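You operate a simulated robot arm through the tools that you are given. There is no shell and no other tool.

You run a simulated robot arm. Do the job below in one go: nothing can be reset, and whatever is moved stays where it is left.

JOB
Make room on the top of the vice bench for the white jar (marked "CLEAN"). At the end: the white jar from the ledge of the vice bench stands where the green brush stood; the clear red-rimmed cup stands where the filter stood; the green brush from the top of the vice bench is on the ledge of the vice bench; the filter from the top of the vice bench stands on top of the blue wipe pack (marked "WIPES"); whatever was shut is shut again. Leave all else as you found it, and nothing knocked over. Set down upright: green brush.

It is judged by the outcome, as a careful person would: the job done as asked, and still so three seconds after it is handed in. It fails if anything else is knocked over, pushed out of place, dropped, spilled or broken.

ROBOT AND FRAMES
A 7-joint arm with a two-finger parallel gripper, fixed in place. Base frame: the origin is at the foot of the arm, x ahead of it, y to its left, z up. Readings come in cm, degrees, newtons and seconds.
With the tool pointing down near the work surface it reaches from about 24 to 62 cm from the base axis. Its first joint turns from -66.0 to 66.0 degrees. Payload 2.6 kg.
Tool frame: the origin (TCP) lies between the finger pads and is the grasp point; the fingertips stand 3 cm ahead of it; z points along the fingers, y is the line along which they close. The gripper opens to 9.4 cm. The fingers are 2.8 cm wide and 1 cm thick; the gripper's body (5 by 9.6 cm) begins 5.5 cm behind the TCP.
Orientation is told as [roll, pitch, yaw] about the base's x, y, z axes, in that order, counted from this pose: with the fingers straight down and closing along the base's y, the tool's x points along the base's -x, its y along +y and its z along -z.

CONTROLS
- The arm moves only by the tool step_arm. Its arguments are lists of equal length, an entry for each row: "xyz": the shift along the tool's x, y, z in cm, a list of three; "delta_rot": the turn, a rotation vector about the tool's x, y, z in degrees, a list of three; "fingers": the opening, from 0 (shut) to 1 (fully open). In form: {"xyz": [[tx, ty, tz], ...], "delta_rot": [[ax, ay, az], ...], "fingers": [fingers, ...]}. A call has 1 to 20 rows; each row is the pose to reach, as a shift and turn from the pose commanded when the call began, along the tool's axes at that moment. A row lasts 0.2 s, in which the tool goes at most 5 cm and 8.6 degrees; a call with a longer step from one row to the next is refused whole, and so is a gripper value outside its range. Where a pose cannot be reached the arm comes as near as it can. A force on the tool above 40 N (or 10 N above the force at the start of the call, whichever is more), or a blocked arm, ends the call early, and 0.2 s more pass. Each finger travels about 7.2 cm/s and halts on what it meets, pressing with about 24 N; the grip force reading is that of the motor and also rises with nothing between the fingers. The clock runs only during rows and for 0.2 s after the last one: add rows that repeat a pose to give the fingers time. It gives the time, the measured TCP pose, the force on the tool (base axes), the opening and the grip force at its end, in the units of the frame above (readings bear some noise), with the torque about the TCP (base axes, N m) and any sound that the robot's microphone picked up, and new pictures: "show" is both (left out), scene, wrist or none.
- Cameras (640 x 400 px; columns grow to the right, rows downward): "scene" is fixed at [5.8, 49.57, 53.97]; the picture's right is [-0.04, -1.00, 0.00], its down [-0.85, 0.04, -0.52] and it looks along [0.52, -0.02, -0.85] (base axes); focal length 214 px, centre (320, 200). "wrist" rides on the gripper at [7.6, 1.4, -10.2] in the tool frame; the picture's right is [-0.18, 0.98, 0.00], its down [-0.75, -0.14, -0.64] and it looks along [-0.63, -0.12, 0.77] (tool axes); focal length 243 px, centre (320, 200). There is no depth. A picture from a camera that has moved, and an enlarged one, comes with that camera's place and axes in the base frame and with its lens. The place of the scene camera against the robot may be out by one fixed shift of up to 1.8 cm in any direction.
- zoom(camera, box): a new picture of the part [left, top, right, bottom] of that camera's present view, enlarged. It takes no simulated time.
- hand_in(): hands the job in; it is judged then, once.

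Nothing tells you positions but the pictures and the camera data. Unless the task says otherwise, let go and move clear before handing in.

The tools are called after "Emit:" by a JSON object that holds its "method" and its "body". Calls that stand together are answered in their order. step_arm: Moves the arm, as the interface text tells. Its arguments: {"type":"object","properties":{"xyz":{"type":"array"},"delta_rot":{"type":"array"},"fingers":{"type":"array"},"show":{"type":"string","enum":["both","scene","wrist","none"]}},"required":["xyz","delta_rot","fingers"]} The other tools are called the same way: zoom (camera, box) takes an enlarged picture of a part of a camera's view; hand_in () hands the job in.

At the start:

```text
t: 0.0
tcp_pos: [38.64, 18.36, 32.58]
tool_rot: [0.0, 0.0, 0.0]
ft_force: [0.3, 0.4, 0.0]
torque: [0.01, 0.03, -0.01]
gripper_width: 9.38
grasp_force: 0.0
```

scene: 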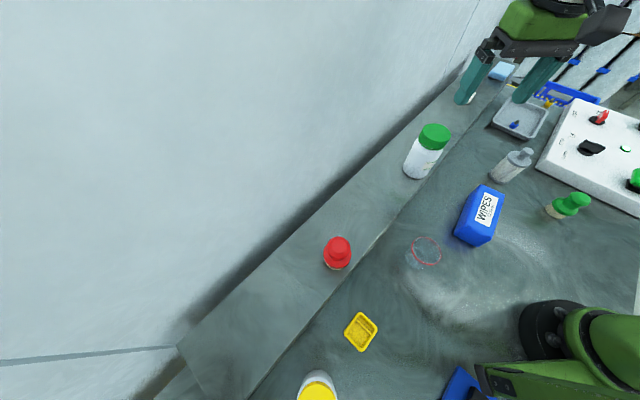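
wrist: 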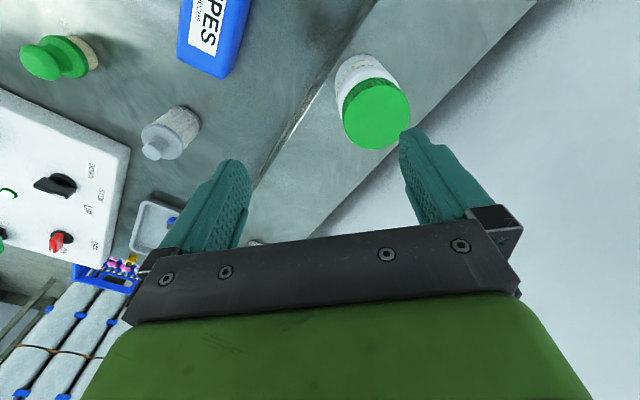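

I see a bench with a raised ledge along the wall: a white jar with a green lid and a red brush stand on the ledge, and the wipes pack, clear cup, a filter-like item and a green brush are on the bench top. I'll zoom in to identify everything before moving.

Emit:
{"method": "zoom", "body": {"camera": "scene", "box": [380, 100, 640, 280]}}

Emit:
{"method": "zoom", "body": {"camera": "scene", "box": [280, 200, 480, 400]}}

Emit:
{"method": "zoom", "body": {"camera": "wrist", "box": [0, 0, 320, 200]}}

Emit:
{"method": "zoom", "body": {"camera": "scene", "box": [440, 30, 640, 160]}}

```text
2.22 times, centred on (510, 190) of scene
camera zoom: at [5.8, 49.57, 53.97], right [-0.04, -1.0, 0.0], down [-0.85, 0.04, -0.52], along [0.52, -0.02, -0.85], focal length 477 px, centre (-102, 222)
```

zoom: 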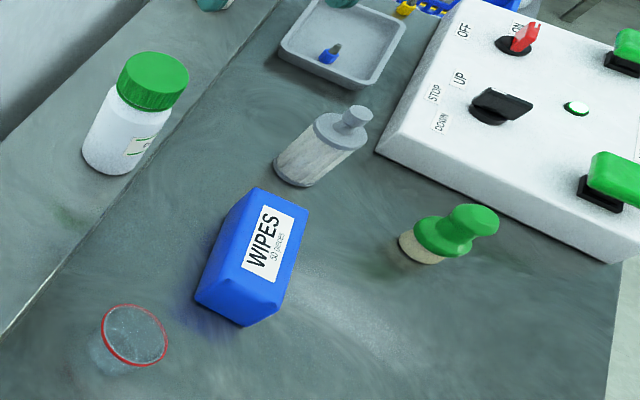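

```text
2.00 times, centred on (380, 300) of scene
camera zoom: at [5.8, 49.57, 53.97], right [-0.04, -1.0, 0.0], down [-0.85, 0.04, -0.52], along [0.52, -0.02, -0.85], focal length 429 px, centre (200, 0)
```

zoom: 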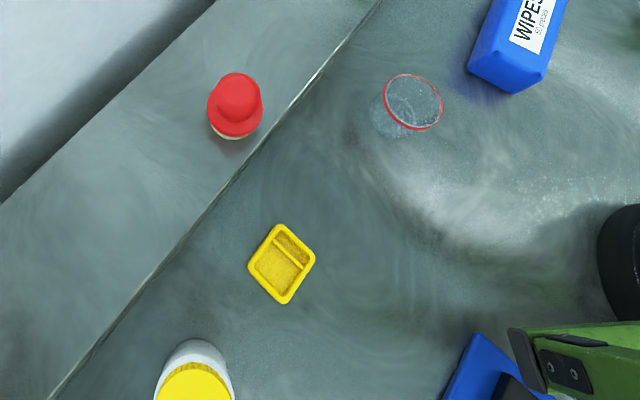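

```text
2.00 times, centred on (160, 100) of wrist
camera zoom: at [30.9, 19.65, 42.8], right [0.18, 0.98, 0.0], down [0.75, -0.14, 0.64], along [0.63, -0.12, -0.77], focal length 485 px, centre (640, 400)
```

zoom: 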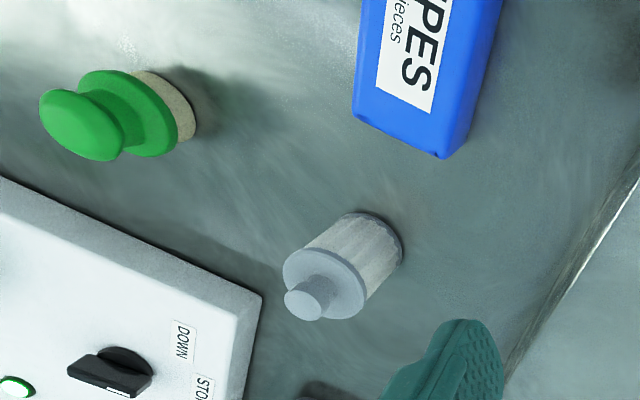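

```text
3.08 times, centred on (540, 95) of scene
camera zoom: at [5.8, 49.57, 53.97], right [-0.04, -1.0, 0.0], down [-0.85, 0.04, -0.52], along [0.52, -0.02, -0.85], focal length 660 px, centre (-357, 523)
```

zoom: 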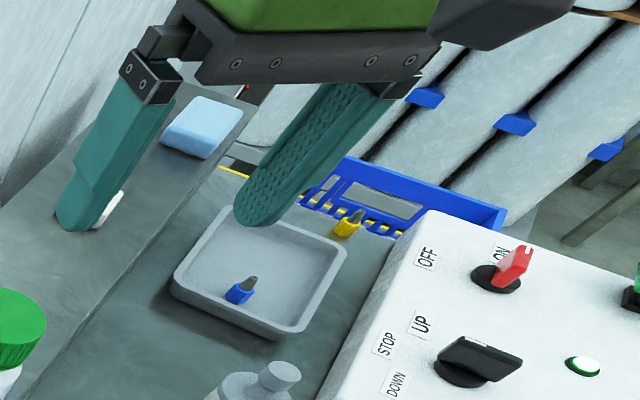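

The filter is the grey ribbed cylinder with a nozzle, and it's next to the WIPES pack; the green brush stands in front of the control box. I'll move the wrist camera for a second viewpoint so I can triangulate positions.

Emit:
{"method": "step_arm", "body": {"xyz": [[3, -3, -0.5], [6, -6, -1], [9, -9, -1.4], [9, -9, -1.4]], "delta_rot": [[0, 0, 0], [0, 0, 0], [0, 0, 0], [0, 0, 0]], "fingers": [1, 1, 1, 1], "show": "both"}}

```text
t: 1.0
tcp_pos: [29.45, 9.53, 33.94]
tool_rot: [-0.1, 0.0, 0.0]
ft_force: [0.2, -0.5, -0.3]
torque: [0.01, -0.05, 0.02]
gripper_width: 9.4
grasp_force: 0.1
camera wrist: at [21.89, 10.76, 44.24], right [0.18, 0.98, 0.0], down [0.75, -0.14, 0.64], along [0.63, -0.12, -0.77], focal length 243 px, centre (320, 200)
```

scene: 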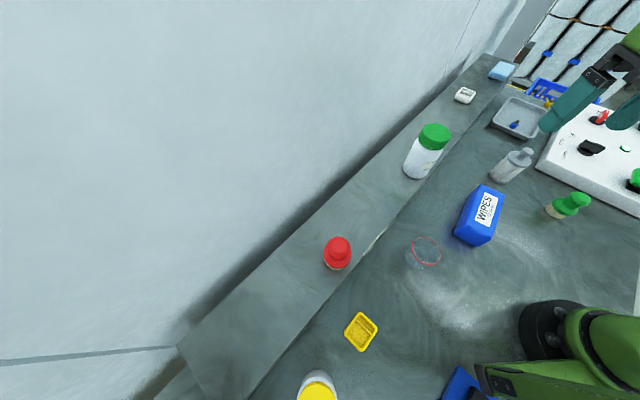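
wrist: 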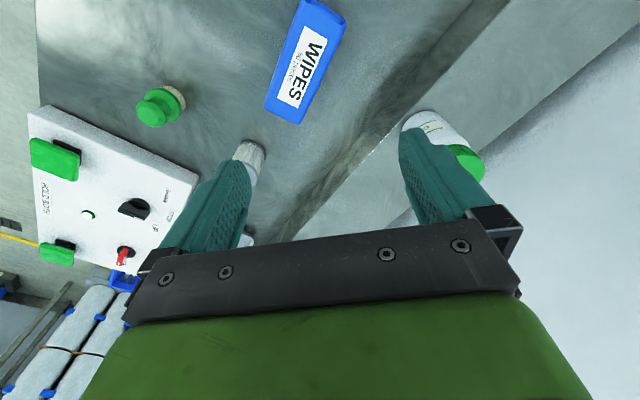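

The second view shows the filter partly behind a finger. I'll zoom to measure the brush, the wipes pack and the jar base.

Emit:
{"method": "zoom", "body": {"camera": "wrist", "box": [100, 0, 360, 180]}}

Emit:
{"method": "zoom", "body": {"camera": "wrist", "box": [340, 60, 540, 200]}}

Emit:
{"method": "zoom", "body": {"camera": "scene", "box": [390, 110, 610, 280]}}

```text
2.22 times, centred on (230, 90) of wrist
camera zoom: at [21.89, 10.76, 44.24], right [0.18, 0.98, 0.0], down [0.75, -0.14, 0.64], along [0.63, -0.12, -0.77], focal length 539 px, centre (520, 444)
```

zoom: 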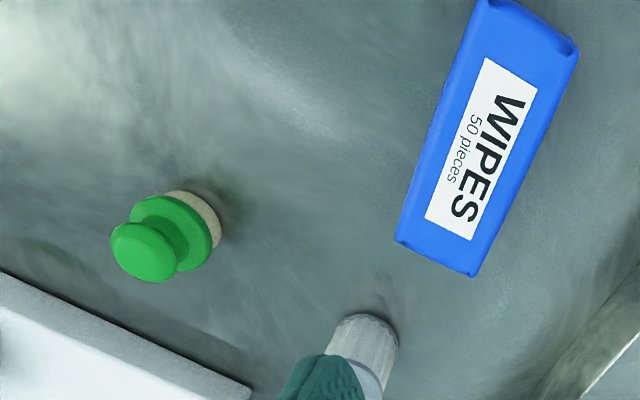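

```text
2.86 times, centred on (440, 130) of wrist
camera zoom: at [21.89, 10.76, 44.24], right [0.18, 0.98, 0.0], down [0.75, -0.14, 0.64], along [0.63, -0.12, -0.77], focal length 693 px, centre (-23, 400)
```

zoom: 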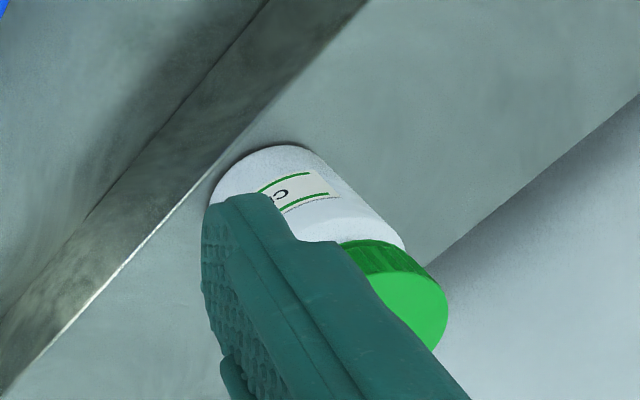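

```text
2.35 times, centred on (500, 195) of scene
camera zoom: at [5.8, 49.57, 53.97], right [-0.04, -1.0, 0.0], down [-0.85, 0.04, -0.52], along [0.52, -0.02, -0.85], focal length 505 px, centre (-104, 212)
```

zoom: 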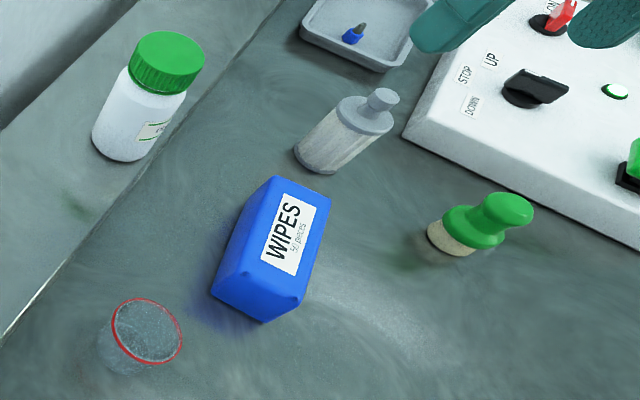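

The bench top comes out near z = 0, with the filter around (44, -7), the brush around (32, -17), the wipes pack top at about z = 6, and the ledge running diagonally. I'll drop the wrist camera closer to the filter to refine this.

Emit:
{"method": "step_arm", "body": {"xyz": [[-2, -3, 2.4], [-4, -6, 4.8], [-6, -9, 7.2], [-8, -12, 9.6], [-10, -15.5, 12], [-10, -15.5, 12]], "delta_rot": [[0, 0, 0], [0, 0, 0], [0, 0, 0], [0, 0, 0], [0, 0, 0], [0, 0, 0]], "fingers": [1, 1, 1, 1, 1, 1], "show": "both"}}

Emit:
{"method": "zoom", "body": {"camera": "wrist", "box": [160, 0, 480, 200]}}

```text
t: 2.4
tcp_pos: [39.41, -6.0, 22.2]
tool_rot: [0.0, 0.0, 0.0]
ft_force: [-0.5, -0.1, 0.8]
torque: [-0.04, 0.0, -0.03]
gripper_width: 9.4
grasp_force: 0.1
camera wrist: at [31.83, -4.71, 32.53], right [0.18, 0.98, 0.0], down [0.75, -0.14, 0.64], along [0.63, -0.12, -0.77], focal length 243 px, centre (320, 200)
```

scene: 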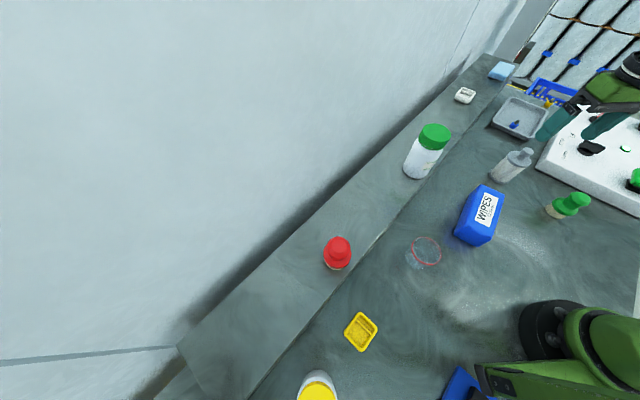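
wrist: 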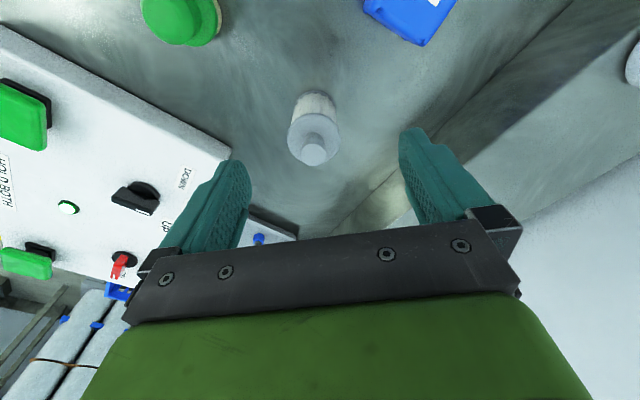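

```text
2.00 times, centred on (320, 100) of wrist
camera zoom: at [31.83, -4.71, 32.53], right [0.18, 0.98, 0.0], down [0.75, -0.14, 0.64], along [0.63, -0.12, -0.77], focal length 485 px, centre (320, 400)
```

zoom: 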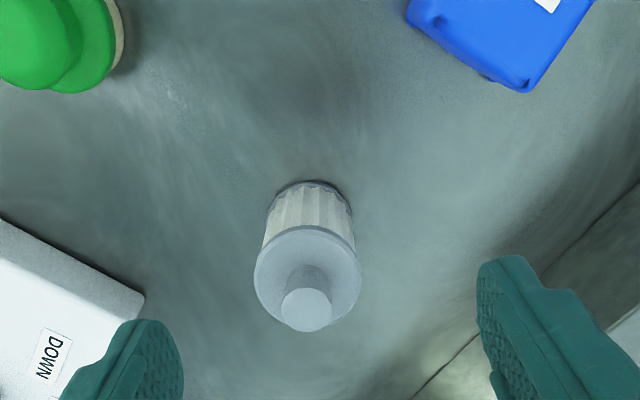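

The filter is tall: the body is about 5.3 cm across and 9 cm high, and with its nozzle it reaches about 12 cm, standing near (42.9, -7.2). Before grasping it, I'll look down at the wipes pack to measure its top face.

Emit:
{"method": "step_arm", "body": {"xyz": [[2.5, 3, -1], [5, 6, -2], [7.5, 9, -3], [10, 11.5, -4], [10, 11.5, -4]], "delta_rot": [[0, 0, 0], [0, 0, 0], [0, 0, 0], [0, 0, 0], [0, 0, 0]], "fingers": [1, 1, 1, 1, 1], "show": "wrist"}}

Emit:
{"method": "zoom", "body": {"camera": "wrist", "box": [160, 0, 480, 200]}}

```text
t: 3.6
tcp_pos: [29.64, 5.3, 26.11]
tool_rot: [0.1, 0.0, 0.0]
ft_force: [0.9, 0.3, 0.0]
torque: [0.03, -0.01, -0.02]
gripper_width: 9.39
grasp_force: 0.0
camera wrist: at [21.98, 6.66, 36.46], right [0.18, 0.98, 0.0], down [0.75, -0.14, 0.64], along [0.63, -0.12, -0.77], focal length 243 px, centre (320, 200)
```

wrist: 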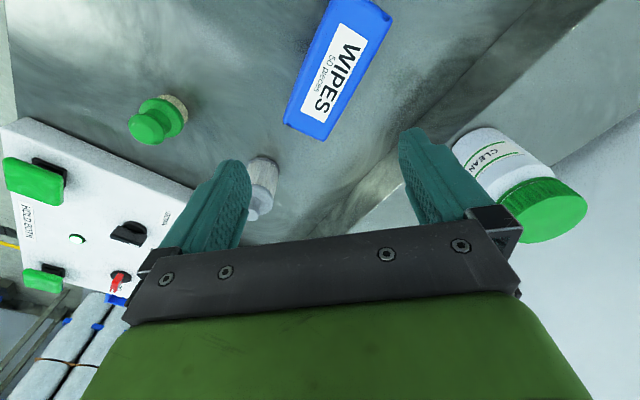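

```text
2.00 times, centred on (320, 100) of wrist
camera zoom: at [21.98, 6.66, 36.46], right [0.18, 0.98, 0.0], down [0.75, -0.14, 0.64], along [0.63, -0.12, -0.77], focal length 485 px, centre (320, 400)
```

zoom: 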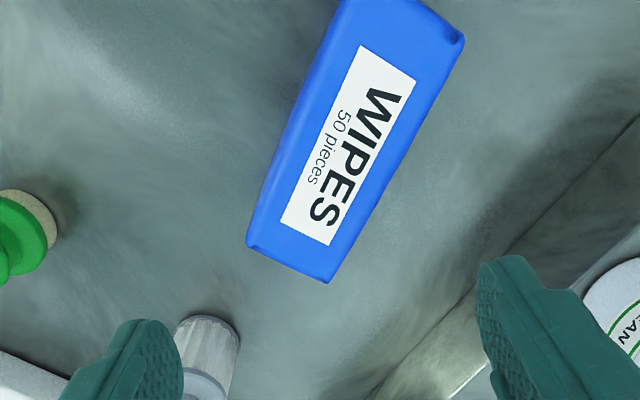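

The wipes pack top is at about z = 4.5, roughly 15 × 6 cm and centred near (29.3, 6.8), so it can take the filter. Next I'll go above the filter and check alignment before descending.

Emit:
{"method": "step_arm", "body": {"xyz": [[-3, -3, 1.2], [-6, -6, 2.4], [-9, -9, 3.6], [-13.2, -12.5, 6], [-13.2, -12.5, 6]], "delta_rot": [[0, 0, 0], [0, 0, 0], [0, 0, 0], [0, 0, 0], [0, 0, 0]], "fingers": [1, 1, 1, 1, 1], "show": "wrist"}}

```text
refused: row 4 steps farther than a row can; nothing moved
```

I'm still above the wipes pack because one step was too long. I'll split the move to the filter into smaller rows.

Emit:
{"method": "step_arm", "body": {"xyz": [[-3, -3, 1.2], [-6, -6, 2.4], [-9, -9, 3.6], [-11.5, -11, 5], [-13.2, -12.5, 6], [-13.2, -12.5, 6]], "delta_rot": [[0, 0, 0], [0, 0, 0], [0, 0, 0], [0, 0, 0], [0, 0, 0], [0, 0, 0]], "fingers": [1, 1, 1, 1, 1, 1], "show": "wrist"}}

Emit:
{"method": "zoom", "body": {"camera": "wrist", "box": [200, 50, 440, 200]}}

```text
t: 5.0
tcp_pos: [42.74, -7.2, 20.02]
tool_rot: [0.0, 0.0, 0.0]
ft_force: [0.8, -0.4, -0.5]
torque: [-0.04, 0.02, -0.02]
gripper_width: 9.37
grasp_force: 0.1
camera wrist: at [35.05, -5.89, 30.34], right [0.18, 0.98, 0.0], down [0.75, -0.14, 0.64], along [0.63, -0.12, -0.77], focal length 243 px, centre (320, 200)
```

wrist: 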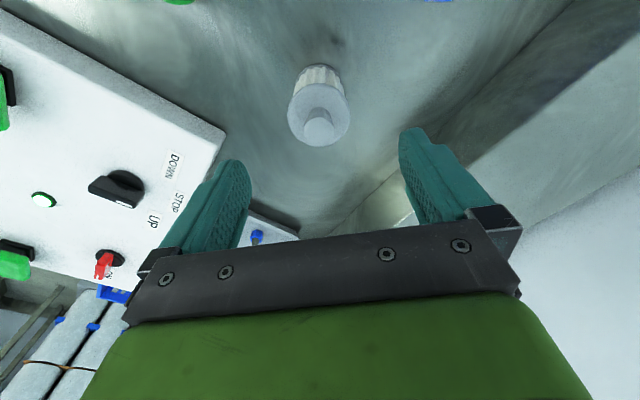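

```text
2.67 times, centred on (320, 125) of wrist
camera zoom: at [35.05, -5.89, 30.34], right [0.18, 0.98, 0.0], down [0.75, -0.14, 0.64], along [0.63, -0.12, -0.77], focal length 647 px, centre (320, 400)
```

zoom: 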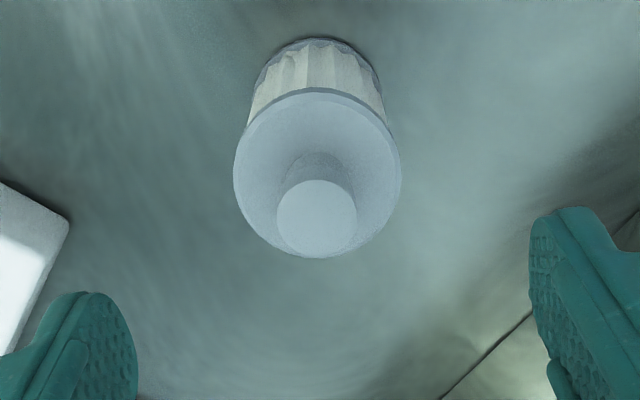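

The filter axis is at about (43.1, -7.4), with the nozzle top near z = 11.5 and the flange near z = 8.3. I'll align, descend to z of about 7.5 and look before closing.

Emit:
{"method": "step_arm", "body": {"xyz": [[-0.35, -0.2, 3], [-0.35, -0.2, 6], [-0.35, -0.2, 9], [-0.35, -0.2, 11], [-0.35, -0.2, 12.4], [-0.35, -0.2, 12.4]], "delta_rot": [[0, 0, 0], [0, 0, 0], [0, 0, 0], [0, 0, 0], [0, 0, 0], [0, 0, 0]], "fingers": [1, 1, 1, 1, 1, 1], "show": "both"}}

```text
t: 6.4
tcp_pos: [43.08, -7.53, 7.66]
tool_rot: [0.0, 0.0, 0.1]
ft_force: [0.7, -0.1, -0.7]
torque: [0.01, 0.02, 0.02]
gripper_width: 9.4
grasp_force: 0.1
camera wrist: at [35.4, -6.18, 17.99], right [0.18, 0.98, 0.0], down [0.75, -0.14, 0.64], along [0.63, -0.12, -0.77], focal length 243 px, centre (320, 200)
```

scene: 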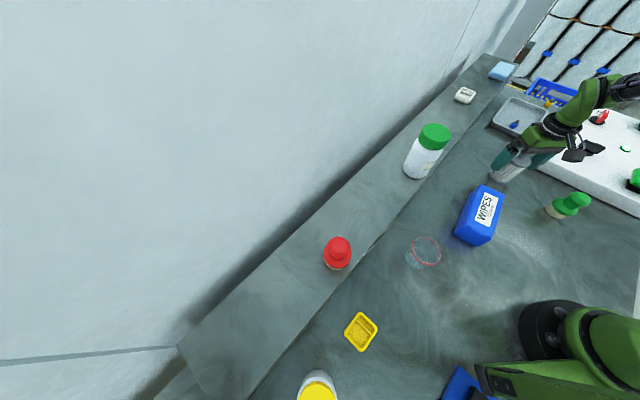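
wrist: 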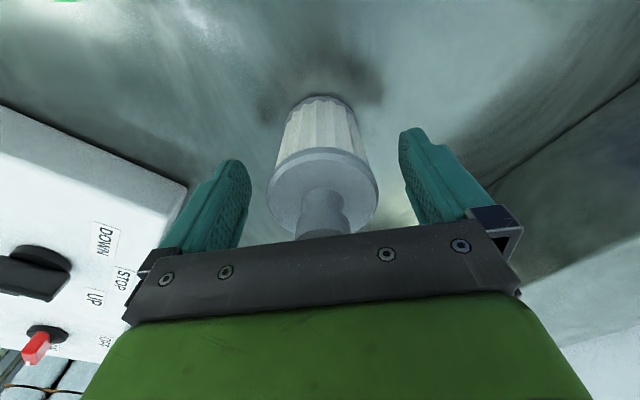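

The filter sits centred between the fingers with its nozzle clear of the palm. I'll close on it.

Emit:
{"method": "step_arm", "body": {"xyz": [[0, 0, 0], [0, 0, 0], [0, 0, 0], [0, 0, 0]], "delta_rot": [[0, 0, 0], [0, 0, 0], [0, 0, 0], [0, 0, 0]], "fingers": [0.7, 0.5, 0.3, 0.3], "show": "wrist"}}

```text
t: 7.4
tcp_pos: [43.02, -7.5, 7.75]
tool_rot: [-0.1, 0.0, 0.0]
ft_force: [-0.4, 0.7, -0.3]
torque: [-0.02, -0.04, 0.0]
gripper_width: 5.98
grasp_force: 24.5
camera wrist: at [35.4, -6.18, 18.03], right [0.18, 0.98, 0.0], down [0.75, -0.14, 0.64], along [0.63, -0.12, -0.77], focal length 243 px, centre (320, 200)
```

wrist: 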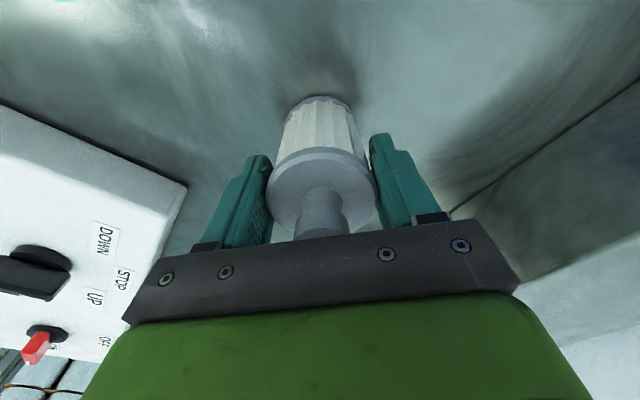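

The filter is gripped by its flange (5.98 cm, 24.5 N). I'll lift it straight up and check that it hangs straight.

Emit:
{"method": "step_arm", "body": {"xyz": [[0, 0, -0.5], [0, 0, -1.5], [0, 0, -3], [0, 0, -5.5], [0, 0, -8], [0, 0, -10], [0, 0, -10]], "delta_rot": [[0, 0, 0], [0, 0, 0], [0, 0, 0], [0, 0, 0], [0, 0, 0], [0, 0, 0], [0, 0, 0]], "fingers": [0.3, 0.3, 0.3, 0.3, 0.3, 0.3, 0.3], "show": "both"}}

```text
t: 9.0
tcp_pos: [42.88, -7.39, 17.64]
tool_rot: [0.0, 0.0, 0.0]
ft_force: [0.2, -1.0, -1.3]
torque: [0.0, 0.0, 0.05]
gripper_width: 5.98
grasp_force: 23.6
camera wrist: at [35.26, -6.09, 27.91], right [0.18, 0.98, 0.0], down [0.75, -0.14, 0.64], along [0.63, -0.12, -0.77], focal length 243 px, centre (320, 200)
```

scene: 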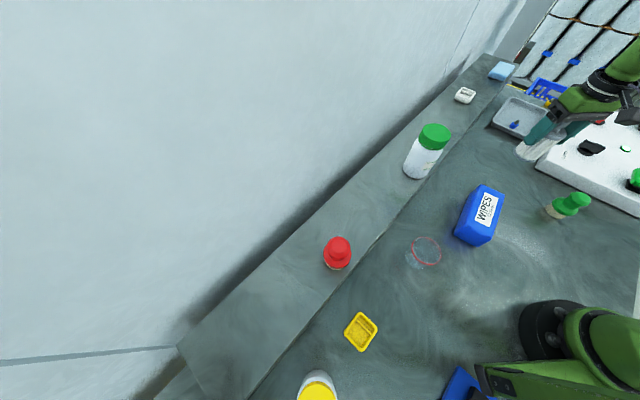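
wrist: 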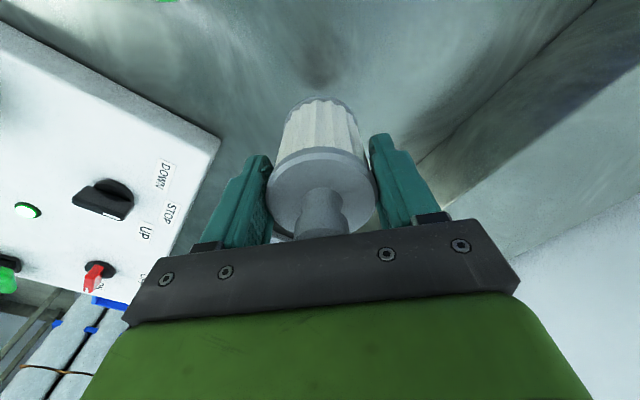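

The filter lifted cleanly and stays straight. Next I'll carry it over the centre of the wipes pack at a safe height.

Emit:
{"method": "step_arm", "body": {"xyz": [[1, 1, 0], [3, 3.1, 0], [5.5, 5.7, 0], [8, 8.3, 0], [10.5, 10.8, 0], [12.5, 12.9, 0], [13.8, 14.2, 0], [13.8, 14.2, 0], [13.8, 14.2, 0]], "delta_rot": [[0, 0, 0], [0, 0, 0], [0, 0, 0], [0, 0, 0], [0, 0, 0], [0, 0, 0], [0, 0, 0], [0, 0, 0], [0, 0, 0]], "fingers": [0.3, 0.3, 0.3, 0.3, 0.3, 0.3, 0.3, 0.3, 0.3], "show": "both"}}

Emit:
{"method": "zoom", "body": {"camera": "scene", "box": [390, 130, 590, 270]}}

Emit:
{"method": "zoom", "body": {"camera": "wrist", "box": [160, 0, 480, 200]}}

```text
t: 11.0
tcp_pos: [29.62, 6.63, 17.68]
tool_rot: [-0.1, 0.0, 0.0]
ft_force: [-0.4, -0.5, -1.6]
torque: [0.01, -0.01, 0.01]
gripper_width: 5.96
grasp_force: 23.8
camera wrist: at [21.89, 7.95, 28.01], right [0.18, 0.98, 0.0], down [0.75, -0.14, 0.64], along [0.63, -0.12, -0.77], focal length 243 px, centre (320, 200)
```

scene: 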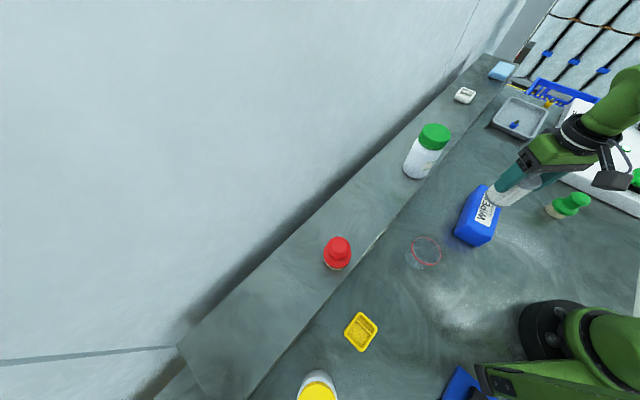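
wrist: 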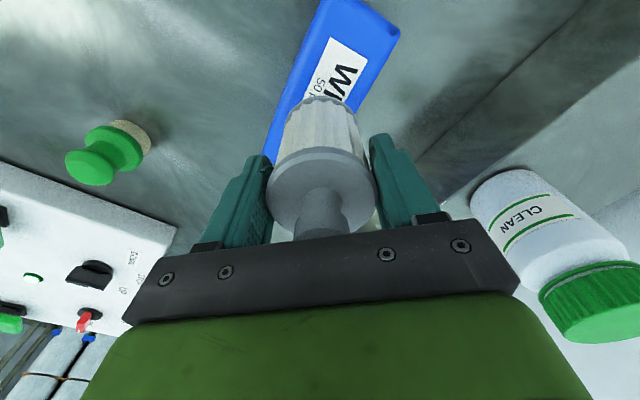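

```text
2.86 times, centred on (490, 200) of scene
camera zoom: at [5.8, 49.57, 53.97], right [-0.04, -1.0, 0.0], down [-0.85, 0.04, -0.52], along [0.52, -0.02, -0.85], focal length 613 px, centre (-166, 200)
```

zoom: 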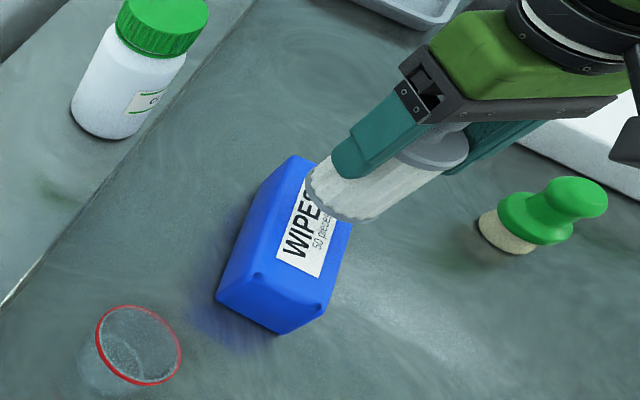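

```text
2.00 times, centred on (320, 100) of wrist
camera zoom: at [21.89, 7.95, 28.01], right [0.18, 0.98, 0.0], down [0.75, -0.14, 0.64], along [0.63, -0.12, -0.77], focal length 485 px, centre (320, 400)
```

zoom: 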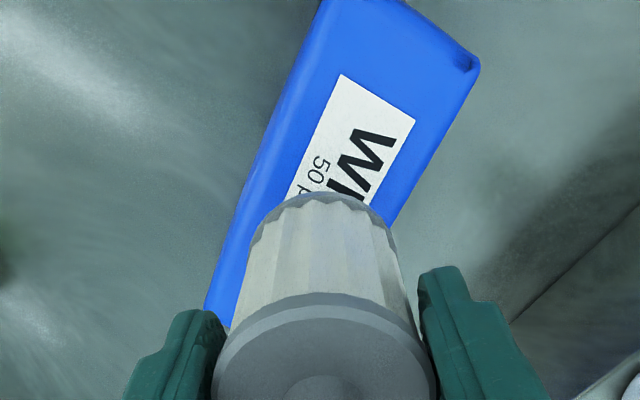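

The filter is over the label, roughly on the pack's centreline. I'll lower it partway, then check where the base sits relative to the pack edges.

Emit:
{"method": "step_arm", "body": {"xyz": [[0, 0, 1], [0, 0, 2], [0, 0, 2.7], [0, 0, 2.7]], "delta_rot": [[0, 0, 0], [0, 0, 0], [0, 0, 0], [0, 0, 0]], "fingers": [0.3, 0.3, 0.3, 0.3], "show": "both"}}

Emit:
{"method": "zoom", "body": {"camera": "scene", "box": [430, 150, 550, 260]}}

Emit:
{"method": "zoom", "body": {"camera": "wrist", "box": [200, 0, 440, 160]}}

```text
t: 12.0
tcp_pos: [29.45, 6.77, 14.75]
tool_rot: [0.0, 0.0, -0.1]
ft_force: [-1.2, 0.0, -1.0]
torque: [-0.02, -0.01, 0.03]
gripper_width: 5.97
grasp_force: 24.3
camera wrist: at [21.75, 7.98, 25.09], right [0.18, 0.98, 0.0], down [0.75, -0.14, 0.64], along [0.63, -0.12, -0.77], focal length 243 px, centre (320, 200)
```

scene: 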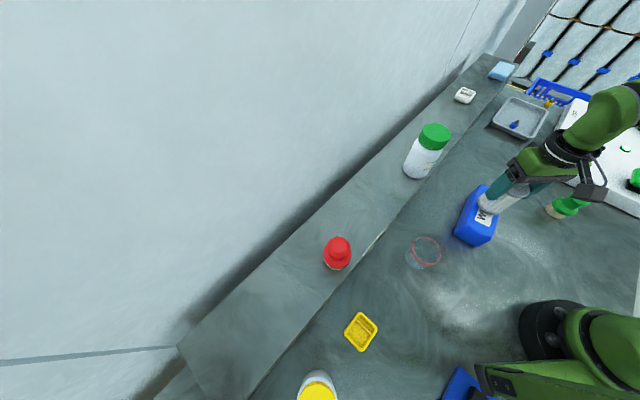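
wrist: 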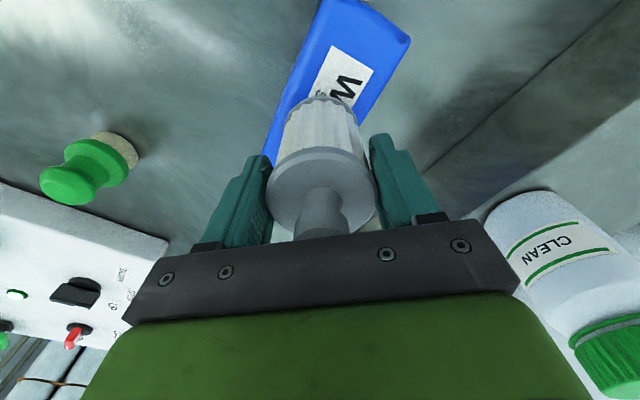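

```text
3.64 times, centred on (490, 205) of scene
camera zoom: at [5.8, 49.57, 53.97], right [-0.04, -1.0, 0.0], down [-0.85, 0.04, -0.52], along [0.52, -0.02, -0.85], focal length 780 px, centre (-298, 182)
```

zoom: 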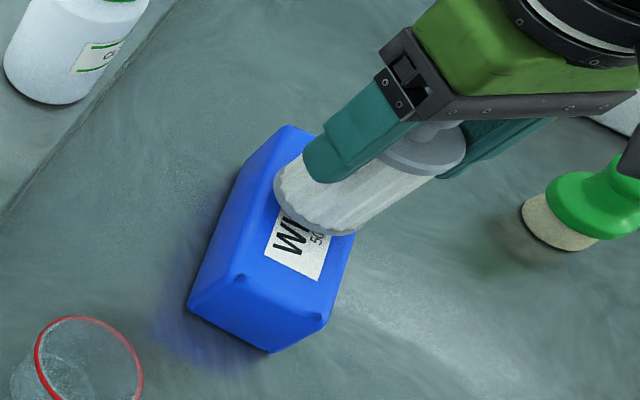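

```text
2.50 times, centred on (320, 80) of wrist
camera zoom: at [21.75, 7.98, 25.09], right [0.18, 0.98, 0.0], down [0.75, -0.14, 0.64], along [0.63, -0.12, -0.77], focal length 606 px, centre (320, 500)
```

zoom: 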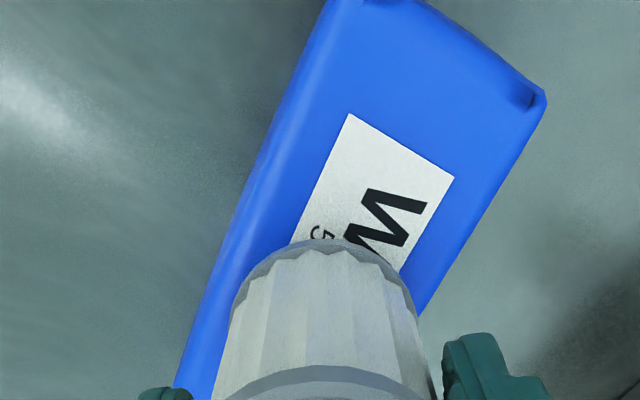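

The filter base is about 0.25 cm toward the ledge side of the pack's centreline. I'll correct that and lower slowly, watching for contact force.

Emit:
{"method": "step_arm", "body": {"xyz": [[0.15, -0.2, 0.3], [0.15, -0.2, 0.6], [0.15, -0.2, 0.9], [0.15, -0.2, 1.1], [0.15, -0.2, 1.1]], "delta_rot": [[0, 0, 0], [0, 0, 0], [0, 0, 0], [0, 0, 0], [0, 0, 0]], "fingers": [0.3, 0.3, 0.3, 0.3, 0.3], "show": "scene"}}

Emit:
{"method": "zoom", "body": {"camera": "scene", "box": [430, 150, 550, 260]}}

```text
t: 13.2
tcp_pos: [29.2, 6.64, 13.67]
tool_rot: [0.0, 0.0, 0.0]
ft_force: [-1.5, -1.7, 10.4]
torque: [-0.15, 0.22, -0.05]
gripper_width: 5.96
grasp_force: 24.5
```

scene: 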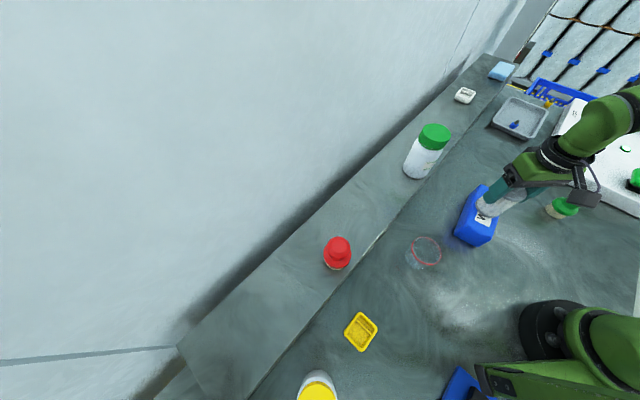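

```text
3.64 times, centred on (490, 205) of scene
camera zoom: at [5.8, 49.57, 53.97], right [-0.04, -1.0, 0.0], down [-0.85, 0.04, -0.52], along [0.52, -0.02, -0.85], focal length 780 px, centre (-298, 182)
```

zoom: 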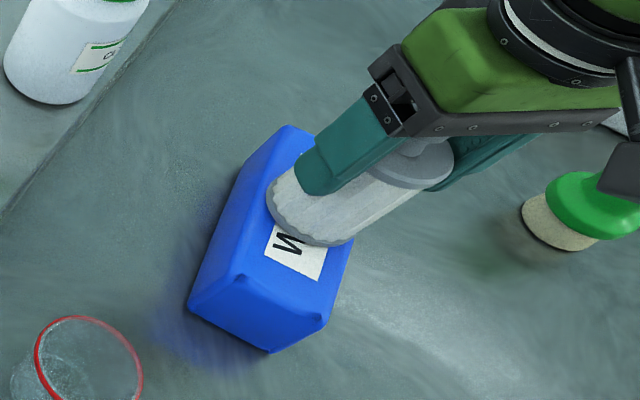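

The base touched at z of about 6.0 with 10 N of upward force, and it's centred on the pack. I'll open the fingers gently.

Emit:
{"method": "step_arm", "body": {"xyz": [[0, 0, -0.05], [0, 0, -0.05], [0, 0, -0.05], [0, 0, -0.05], [0, 0, -0.05]], "delta_rot": [[0, 0, 0], [0, 0, 0], [0, 0, 0], [0, 0, 0], [0, 0, 0]], "fingers": [0.64, 0.66, 0.75, 0.9, 0.9], "show": "both"}}

Emit:
{"method": "zoom", "body": {"camera": "scene", "box": [430, 150, 550, 260]}}

```text
t: 14.4
tcp_pos: [29.13, 6.65, 13.83]
tool_rot: [-0.1, 0.0, 0.1]
ft_force: [0.0, 0.4, -0.4]
torque: [-0.03, 0.05, -0.01]
gripper_width: 8.45
grasp_force: 0.0
camera wrist: at [21.45, 7.9, 23.98], right [0.18, 0.98, 0.0], down [0.75, -0.14, 0.64], along [0.63, -0.12, -0.77], focal length 243 px, centre (320, 200)
```

scene: 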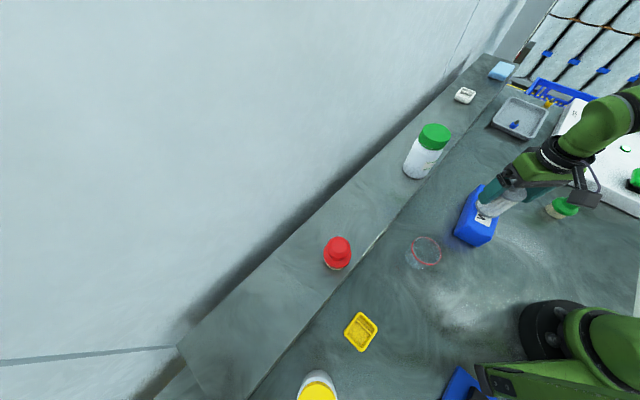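
wrist: 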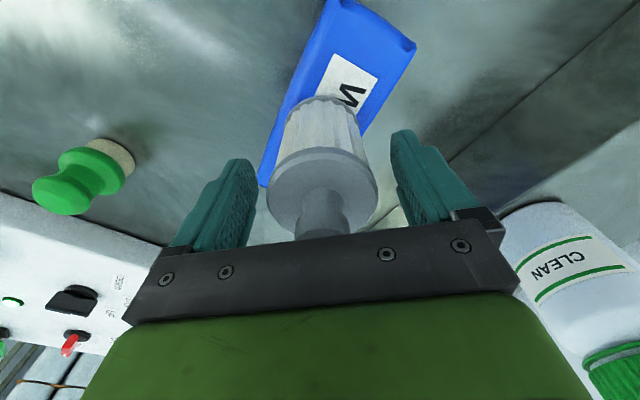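

```text
3.64 times, centred on (490, 205) of scene
camera zoom: at [5.8, 49.57, 53.97], right [-0.04, -1.0, 0.0], down [-0.85, 0.04, -0.52], along [0.52, -0.02, -0.85], focal length 780 px, centre (-298, 182)
```

zoom: 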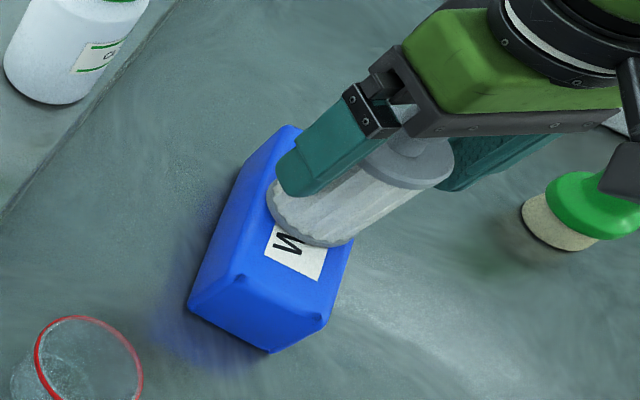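

The filter stands released on the pack. I'll rise straight up and check that it stays upright.

Emit:
{"method": "step_arm", "body": {"xyz": [[0, 0, -2], [0, 0, -5], [0, 0, -9], [0, 0, -13], [0, 0, -16], [0, 0, -16]], "delta_rot": [[0, 0, 0], [0, 0, 0], [0, 0, 0], [0, 0, 0], [0, 0, 0], [0, 0, 0]], "fingers": [0.9, 0.9, 0.9, 1, 1, 1], "show": "both"}}

Emit:
{"method": "zoom", "body": {"camera": "wrist", "box": [160, 0, 480, 200]}}

Emit:
{"method": "zoom", "body": {"camera": "scene", "box": [380, 140, 560, 280]}}

```text
t: 15.8
tcp_pos: [29.1, 6.79, 29.9]
tool_rot: [0.0, 0.1, 0.0]
ft_force: [0.4, 0.2, -0.3]
torque: [0.0, 0.0, 0.01]
gripper_width: 9.43
grasp_force: 0.2
camera wrist: at [21.43, 8.07, 40.16], right [0.18, 0.98, 0.0], down [0.75, -0.14, 0.64], along [0.63, -0.12, -0.77], focal length 243 px, centre (320, 200)
```

scene: 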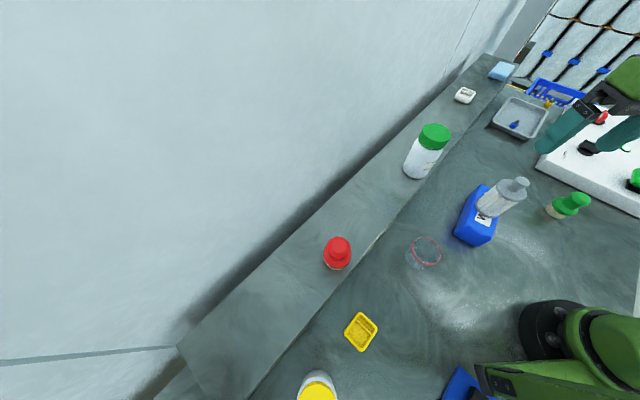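
wrist: 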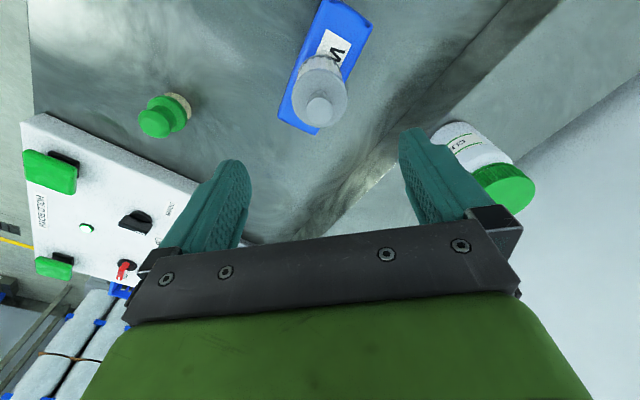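

```text
2.00 times, centred on (320, 100) of wrist
camera zoom: at [21.43, 8.07, 40.16], right [0.18, 0.98, 0.0], down [0.75, -0.14, 0.64], along [0.63, -0.12, -0.77], focal length 485 px, centre (320, 400)
```

zoom: 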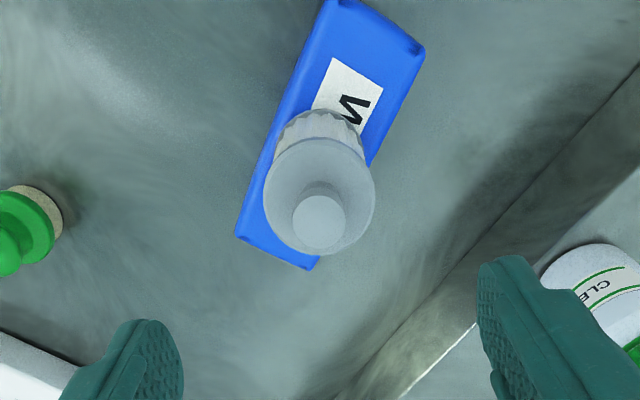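

```text
2.86 times, centred on (470, 210) of scene
camera zoom: at [5.8, 49.57, 53.97], right [-0.04, -1.0, 0.0], down [-0.85, 0.04, -0.52], along [0.52, -0.02, -0.85], focal length 613 px, centre (-109, 171)
```

zoom: 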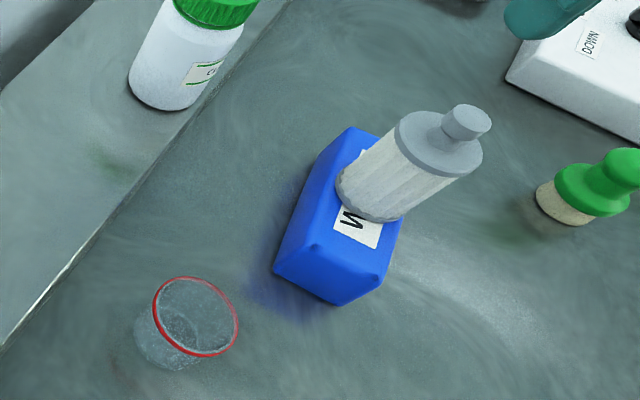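

The filter stands upright on the wipes pack. Next is the cup, roughly at (20, 24), so I'll move above it for a wrist-camera look.

Emit:
{"method": "step_arm", "body": {"xyz": [[2, 3.5, 0], [4, 7, 0], [6, 10.5, 0.5], [8, 14, 2], [9, 17, 4], [9, 17, 4]], "delta_rot": [[0, 0, 0], [0, 0, 0], [0, 0, 0], [0, 0, 0], [0, 0, 0], [0, 0, 0]], "fingers": [1, 1, 1, 1, 1, 1], "show": "both"}}

Emit:
{"method": "zoom", "body": {"camera": "wrist", "box": [160, 0, 480, 200]}}

```text
t: 17.2
tcp_pos: [20.0, 23.99, 25.66]
tool_rot: [0.1, 0.0, 0.0]
ft_force: [0.6, 0.2, 0.0]
torque: [0.0, 0.03, 0.02]
gripper_width: 9.4
grasp_force: 0.1
camera wrist: at [12.44, 25.27, 36.1], right [0.18, 0.98, 0.0], down [0.75, -0.14, 0.64], along [0.63, -0.12, -0.77], focal length 243 px, centre (320, 200)
```

scene: 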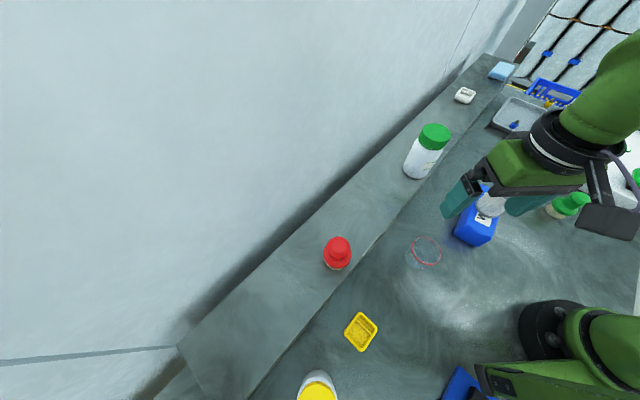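
wrist: 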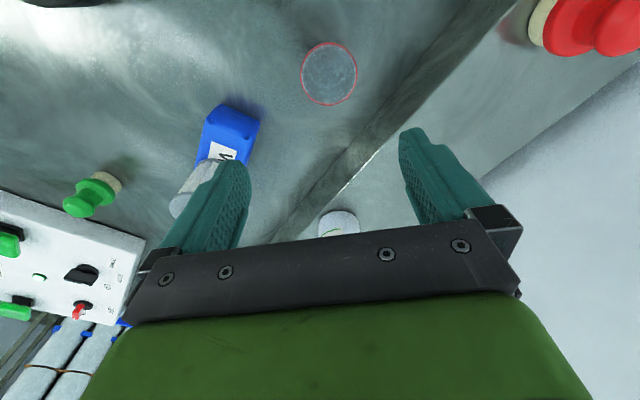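

```text
2.00 times, centred on (320, 100) of wrist
camera zoom: at [12.44, 25.27, 36.1], right [0.18, 0.98, 0.0], down [0.75, -0.14, 0.64], along [0.63, -0.12, -0.77], focal length 485 px, centre (320, 400)
```

zoom: 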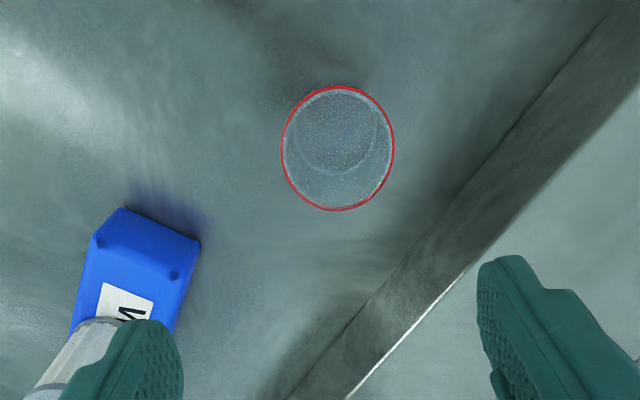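

The cup is tapered, with a rim radius of about 3.4 cm, and stands near (19.4, 25.1). I'll lower over it and re-check height and alignment.

Emit:
{"method": "step_arm", "body": {"xyz": [[0.5, 1.1, 3], [0.5, 1.1, 6], [0.5, 1.1, 9], [0.5, 1.1, 11], [0.5, 1.1, 11]], "delta_rot": [[0, 0, 0], [0, 0, 0], [0, 0, 0], [0, 0, 0], [0, 0, 0]], "fingers": [1, 1, 1, 1, 1], "show": "both"}}

Emit:
{"method": "zoom", "body": {"camera": "wrist", "box": [200, 0, 440, 160]}}

Emit:
{"method": "zoom", "body": {"camera": "scene", "box": [370, 190, 490, 290]}}

```text
t: 18.4
tcp_pos: [19.62, 24.74, 14.72]
tool_rot: [0.1, 0.0, 0.1]
ft_force: [0.0, -1.0, 0.3]
torque: [0.01, 0.0, -0.02]
gripper_width: 9.41
grasp_force: 0.1
camera wrist: at [11.96, 25.99, 25.01], right [0.18, 0.98, 0.0], down [0.75, -0.14, 0.64], along [0.63, -0.12, -0.77], focal length 243 px, centre (320, 200)
```

scene: 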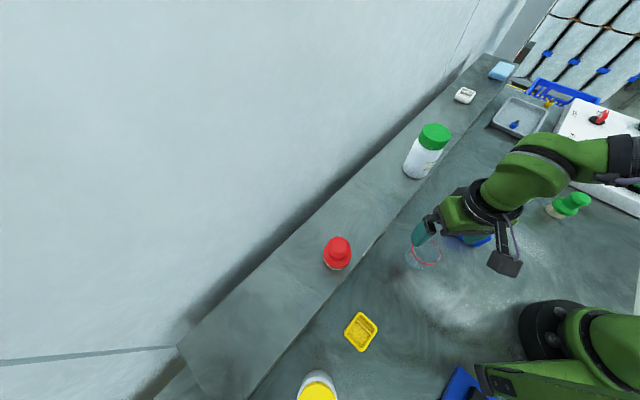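
wrist: 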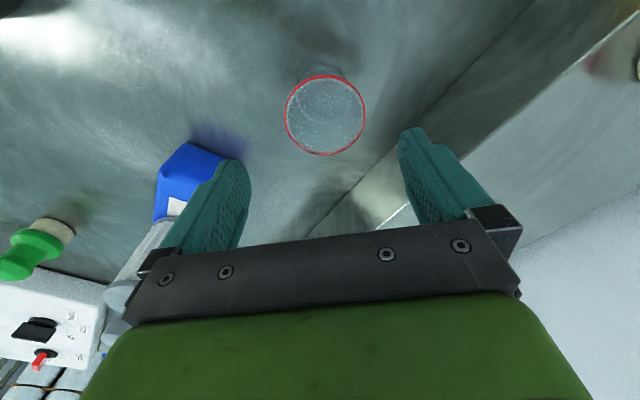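

```text
2.50 times, centred on (320, 80) of wrist
camera zoom: at [11.96, 25.99, 25.01], right [0.18, 0.98, 0.0], down [0.75, -0.14, 0.64], along [0.63, -0.12, -0.77], focal length 606 px, centre (320, 500)
```

zoom: 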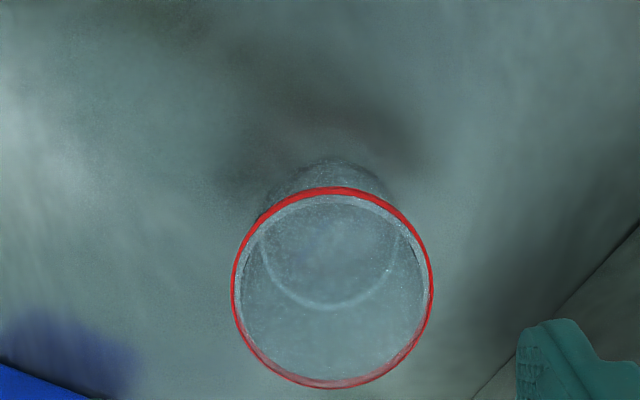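

```text
4.00 times, centred on (430, 240) of scene
camera zoom: at [5.8, 49.57, 53.97], right [-0.04, -1.0, 0.0], down [-0.85, 0.04, -0.52], along [0.52, -0.02, -0.85], focal length 858 px, centre (-120, 40)
```

zoom: 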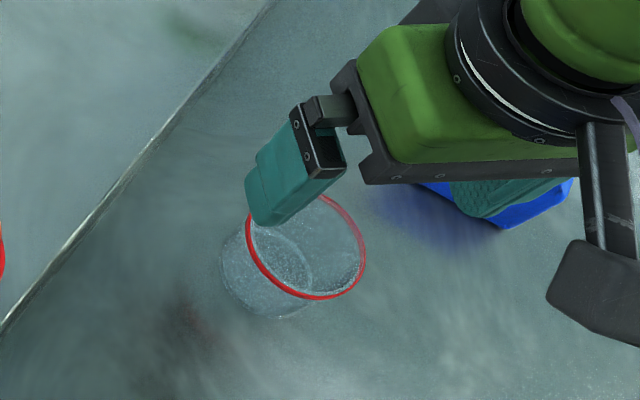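

The cup axis is at (19.2, 25.1), with the rim at z of about 5.5. I'll align, descend so the pads straddle the rim, and close gently.

Emit:
{"method": "step_arm", "body": {"xyz": [[0.45, 0.35, 2], [0.45, 0.35, 5], [0.45, 0.35, 8], [0.45, 0.35, 9.8], [0.45, 0.35, 9.8]], "delta_rot": [[0, 0, 0], [0, 0, 0], [0, 0, 0], [0, 0, 0], [0, 0, 0]], "fingers": [1, 1, 1, 1, 1], "show": "both"}}

Emit:
{"method": "zoom", "body": {"camera": "wrist", "box": [200, 60, 440, 240]}}

```text
t: 19.6
tcp_pos: [19.52, 24.8, 4.91]
tool_rot: [0.0, 0.0, 0.0]
ft_force: [-1.3, 0.1, 0.2]
torque: [-0.02, -0.03, -0.01]
gripper_width: 9.43
grasp_force: 0.0
camera wrist: at [11.8, 26.19, 15.2], right [0.18, 0.98, 0.0], down [0.75, -0.14, 0.64], along [0.63, -0.12, -0.77], focal length 243 px, centre (320, 200)
```

scene: 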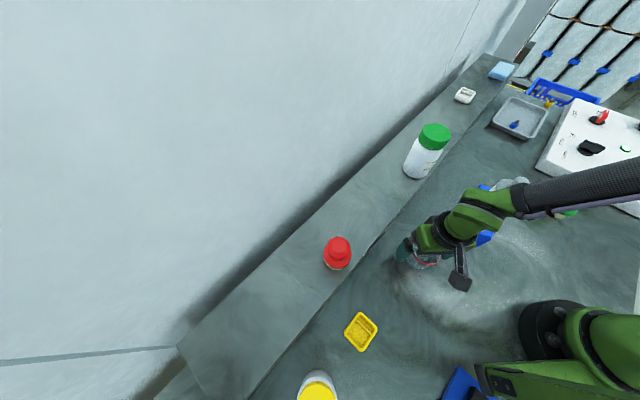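
wrist: 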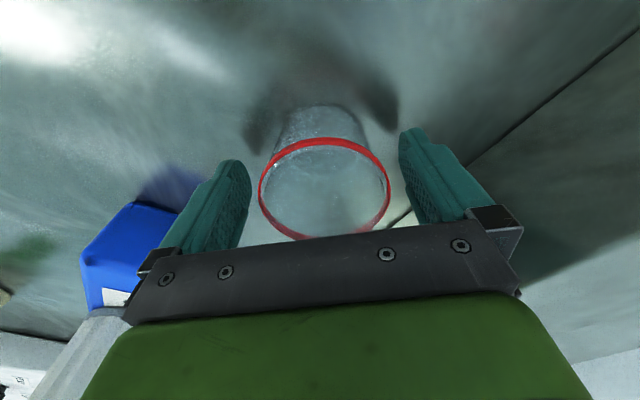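

```text
2.22 times, centred on (320, 150) of wrist
camera zoom: at [11.8, 26.19, 15.2], right [0.18, 0.98, 0.0], down [0.75, -0.14, 0.64], along [0.63, -0.12, -0.77], focal length 539 px, centre (320, 311)
```

zoom: 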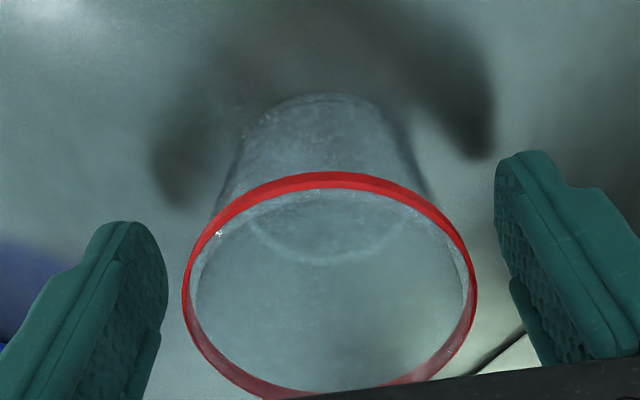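

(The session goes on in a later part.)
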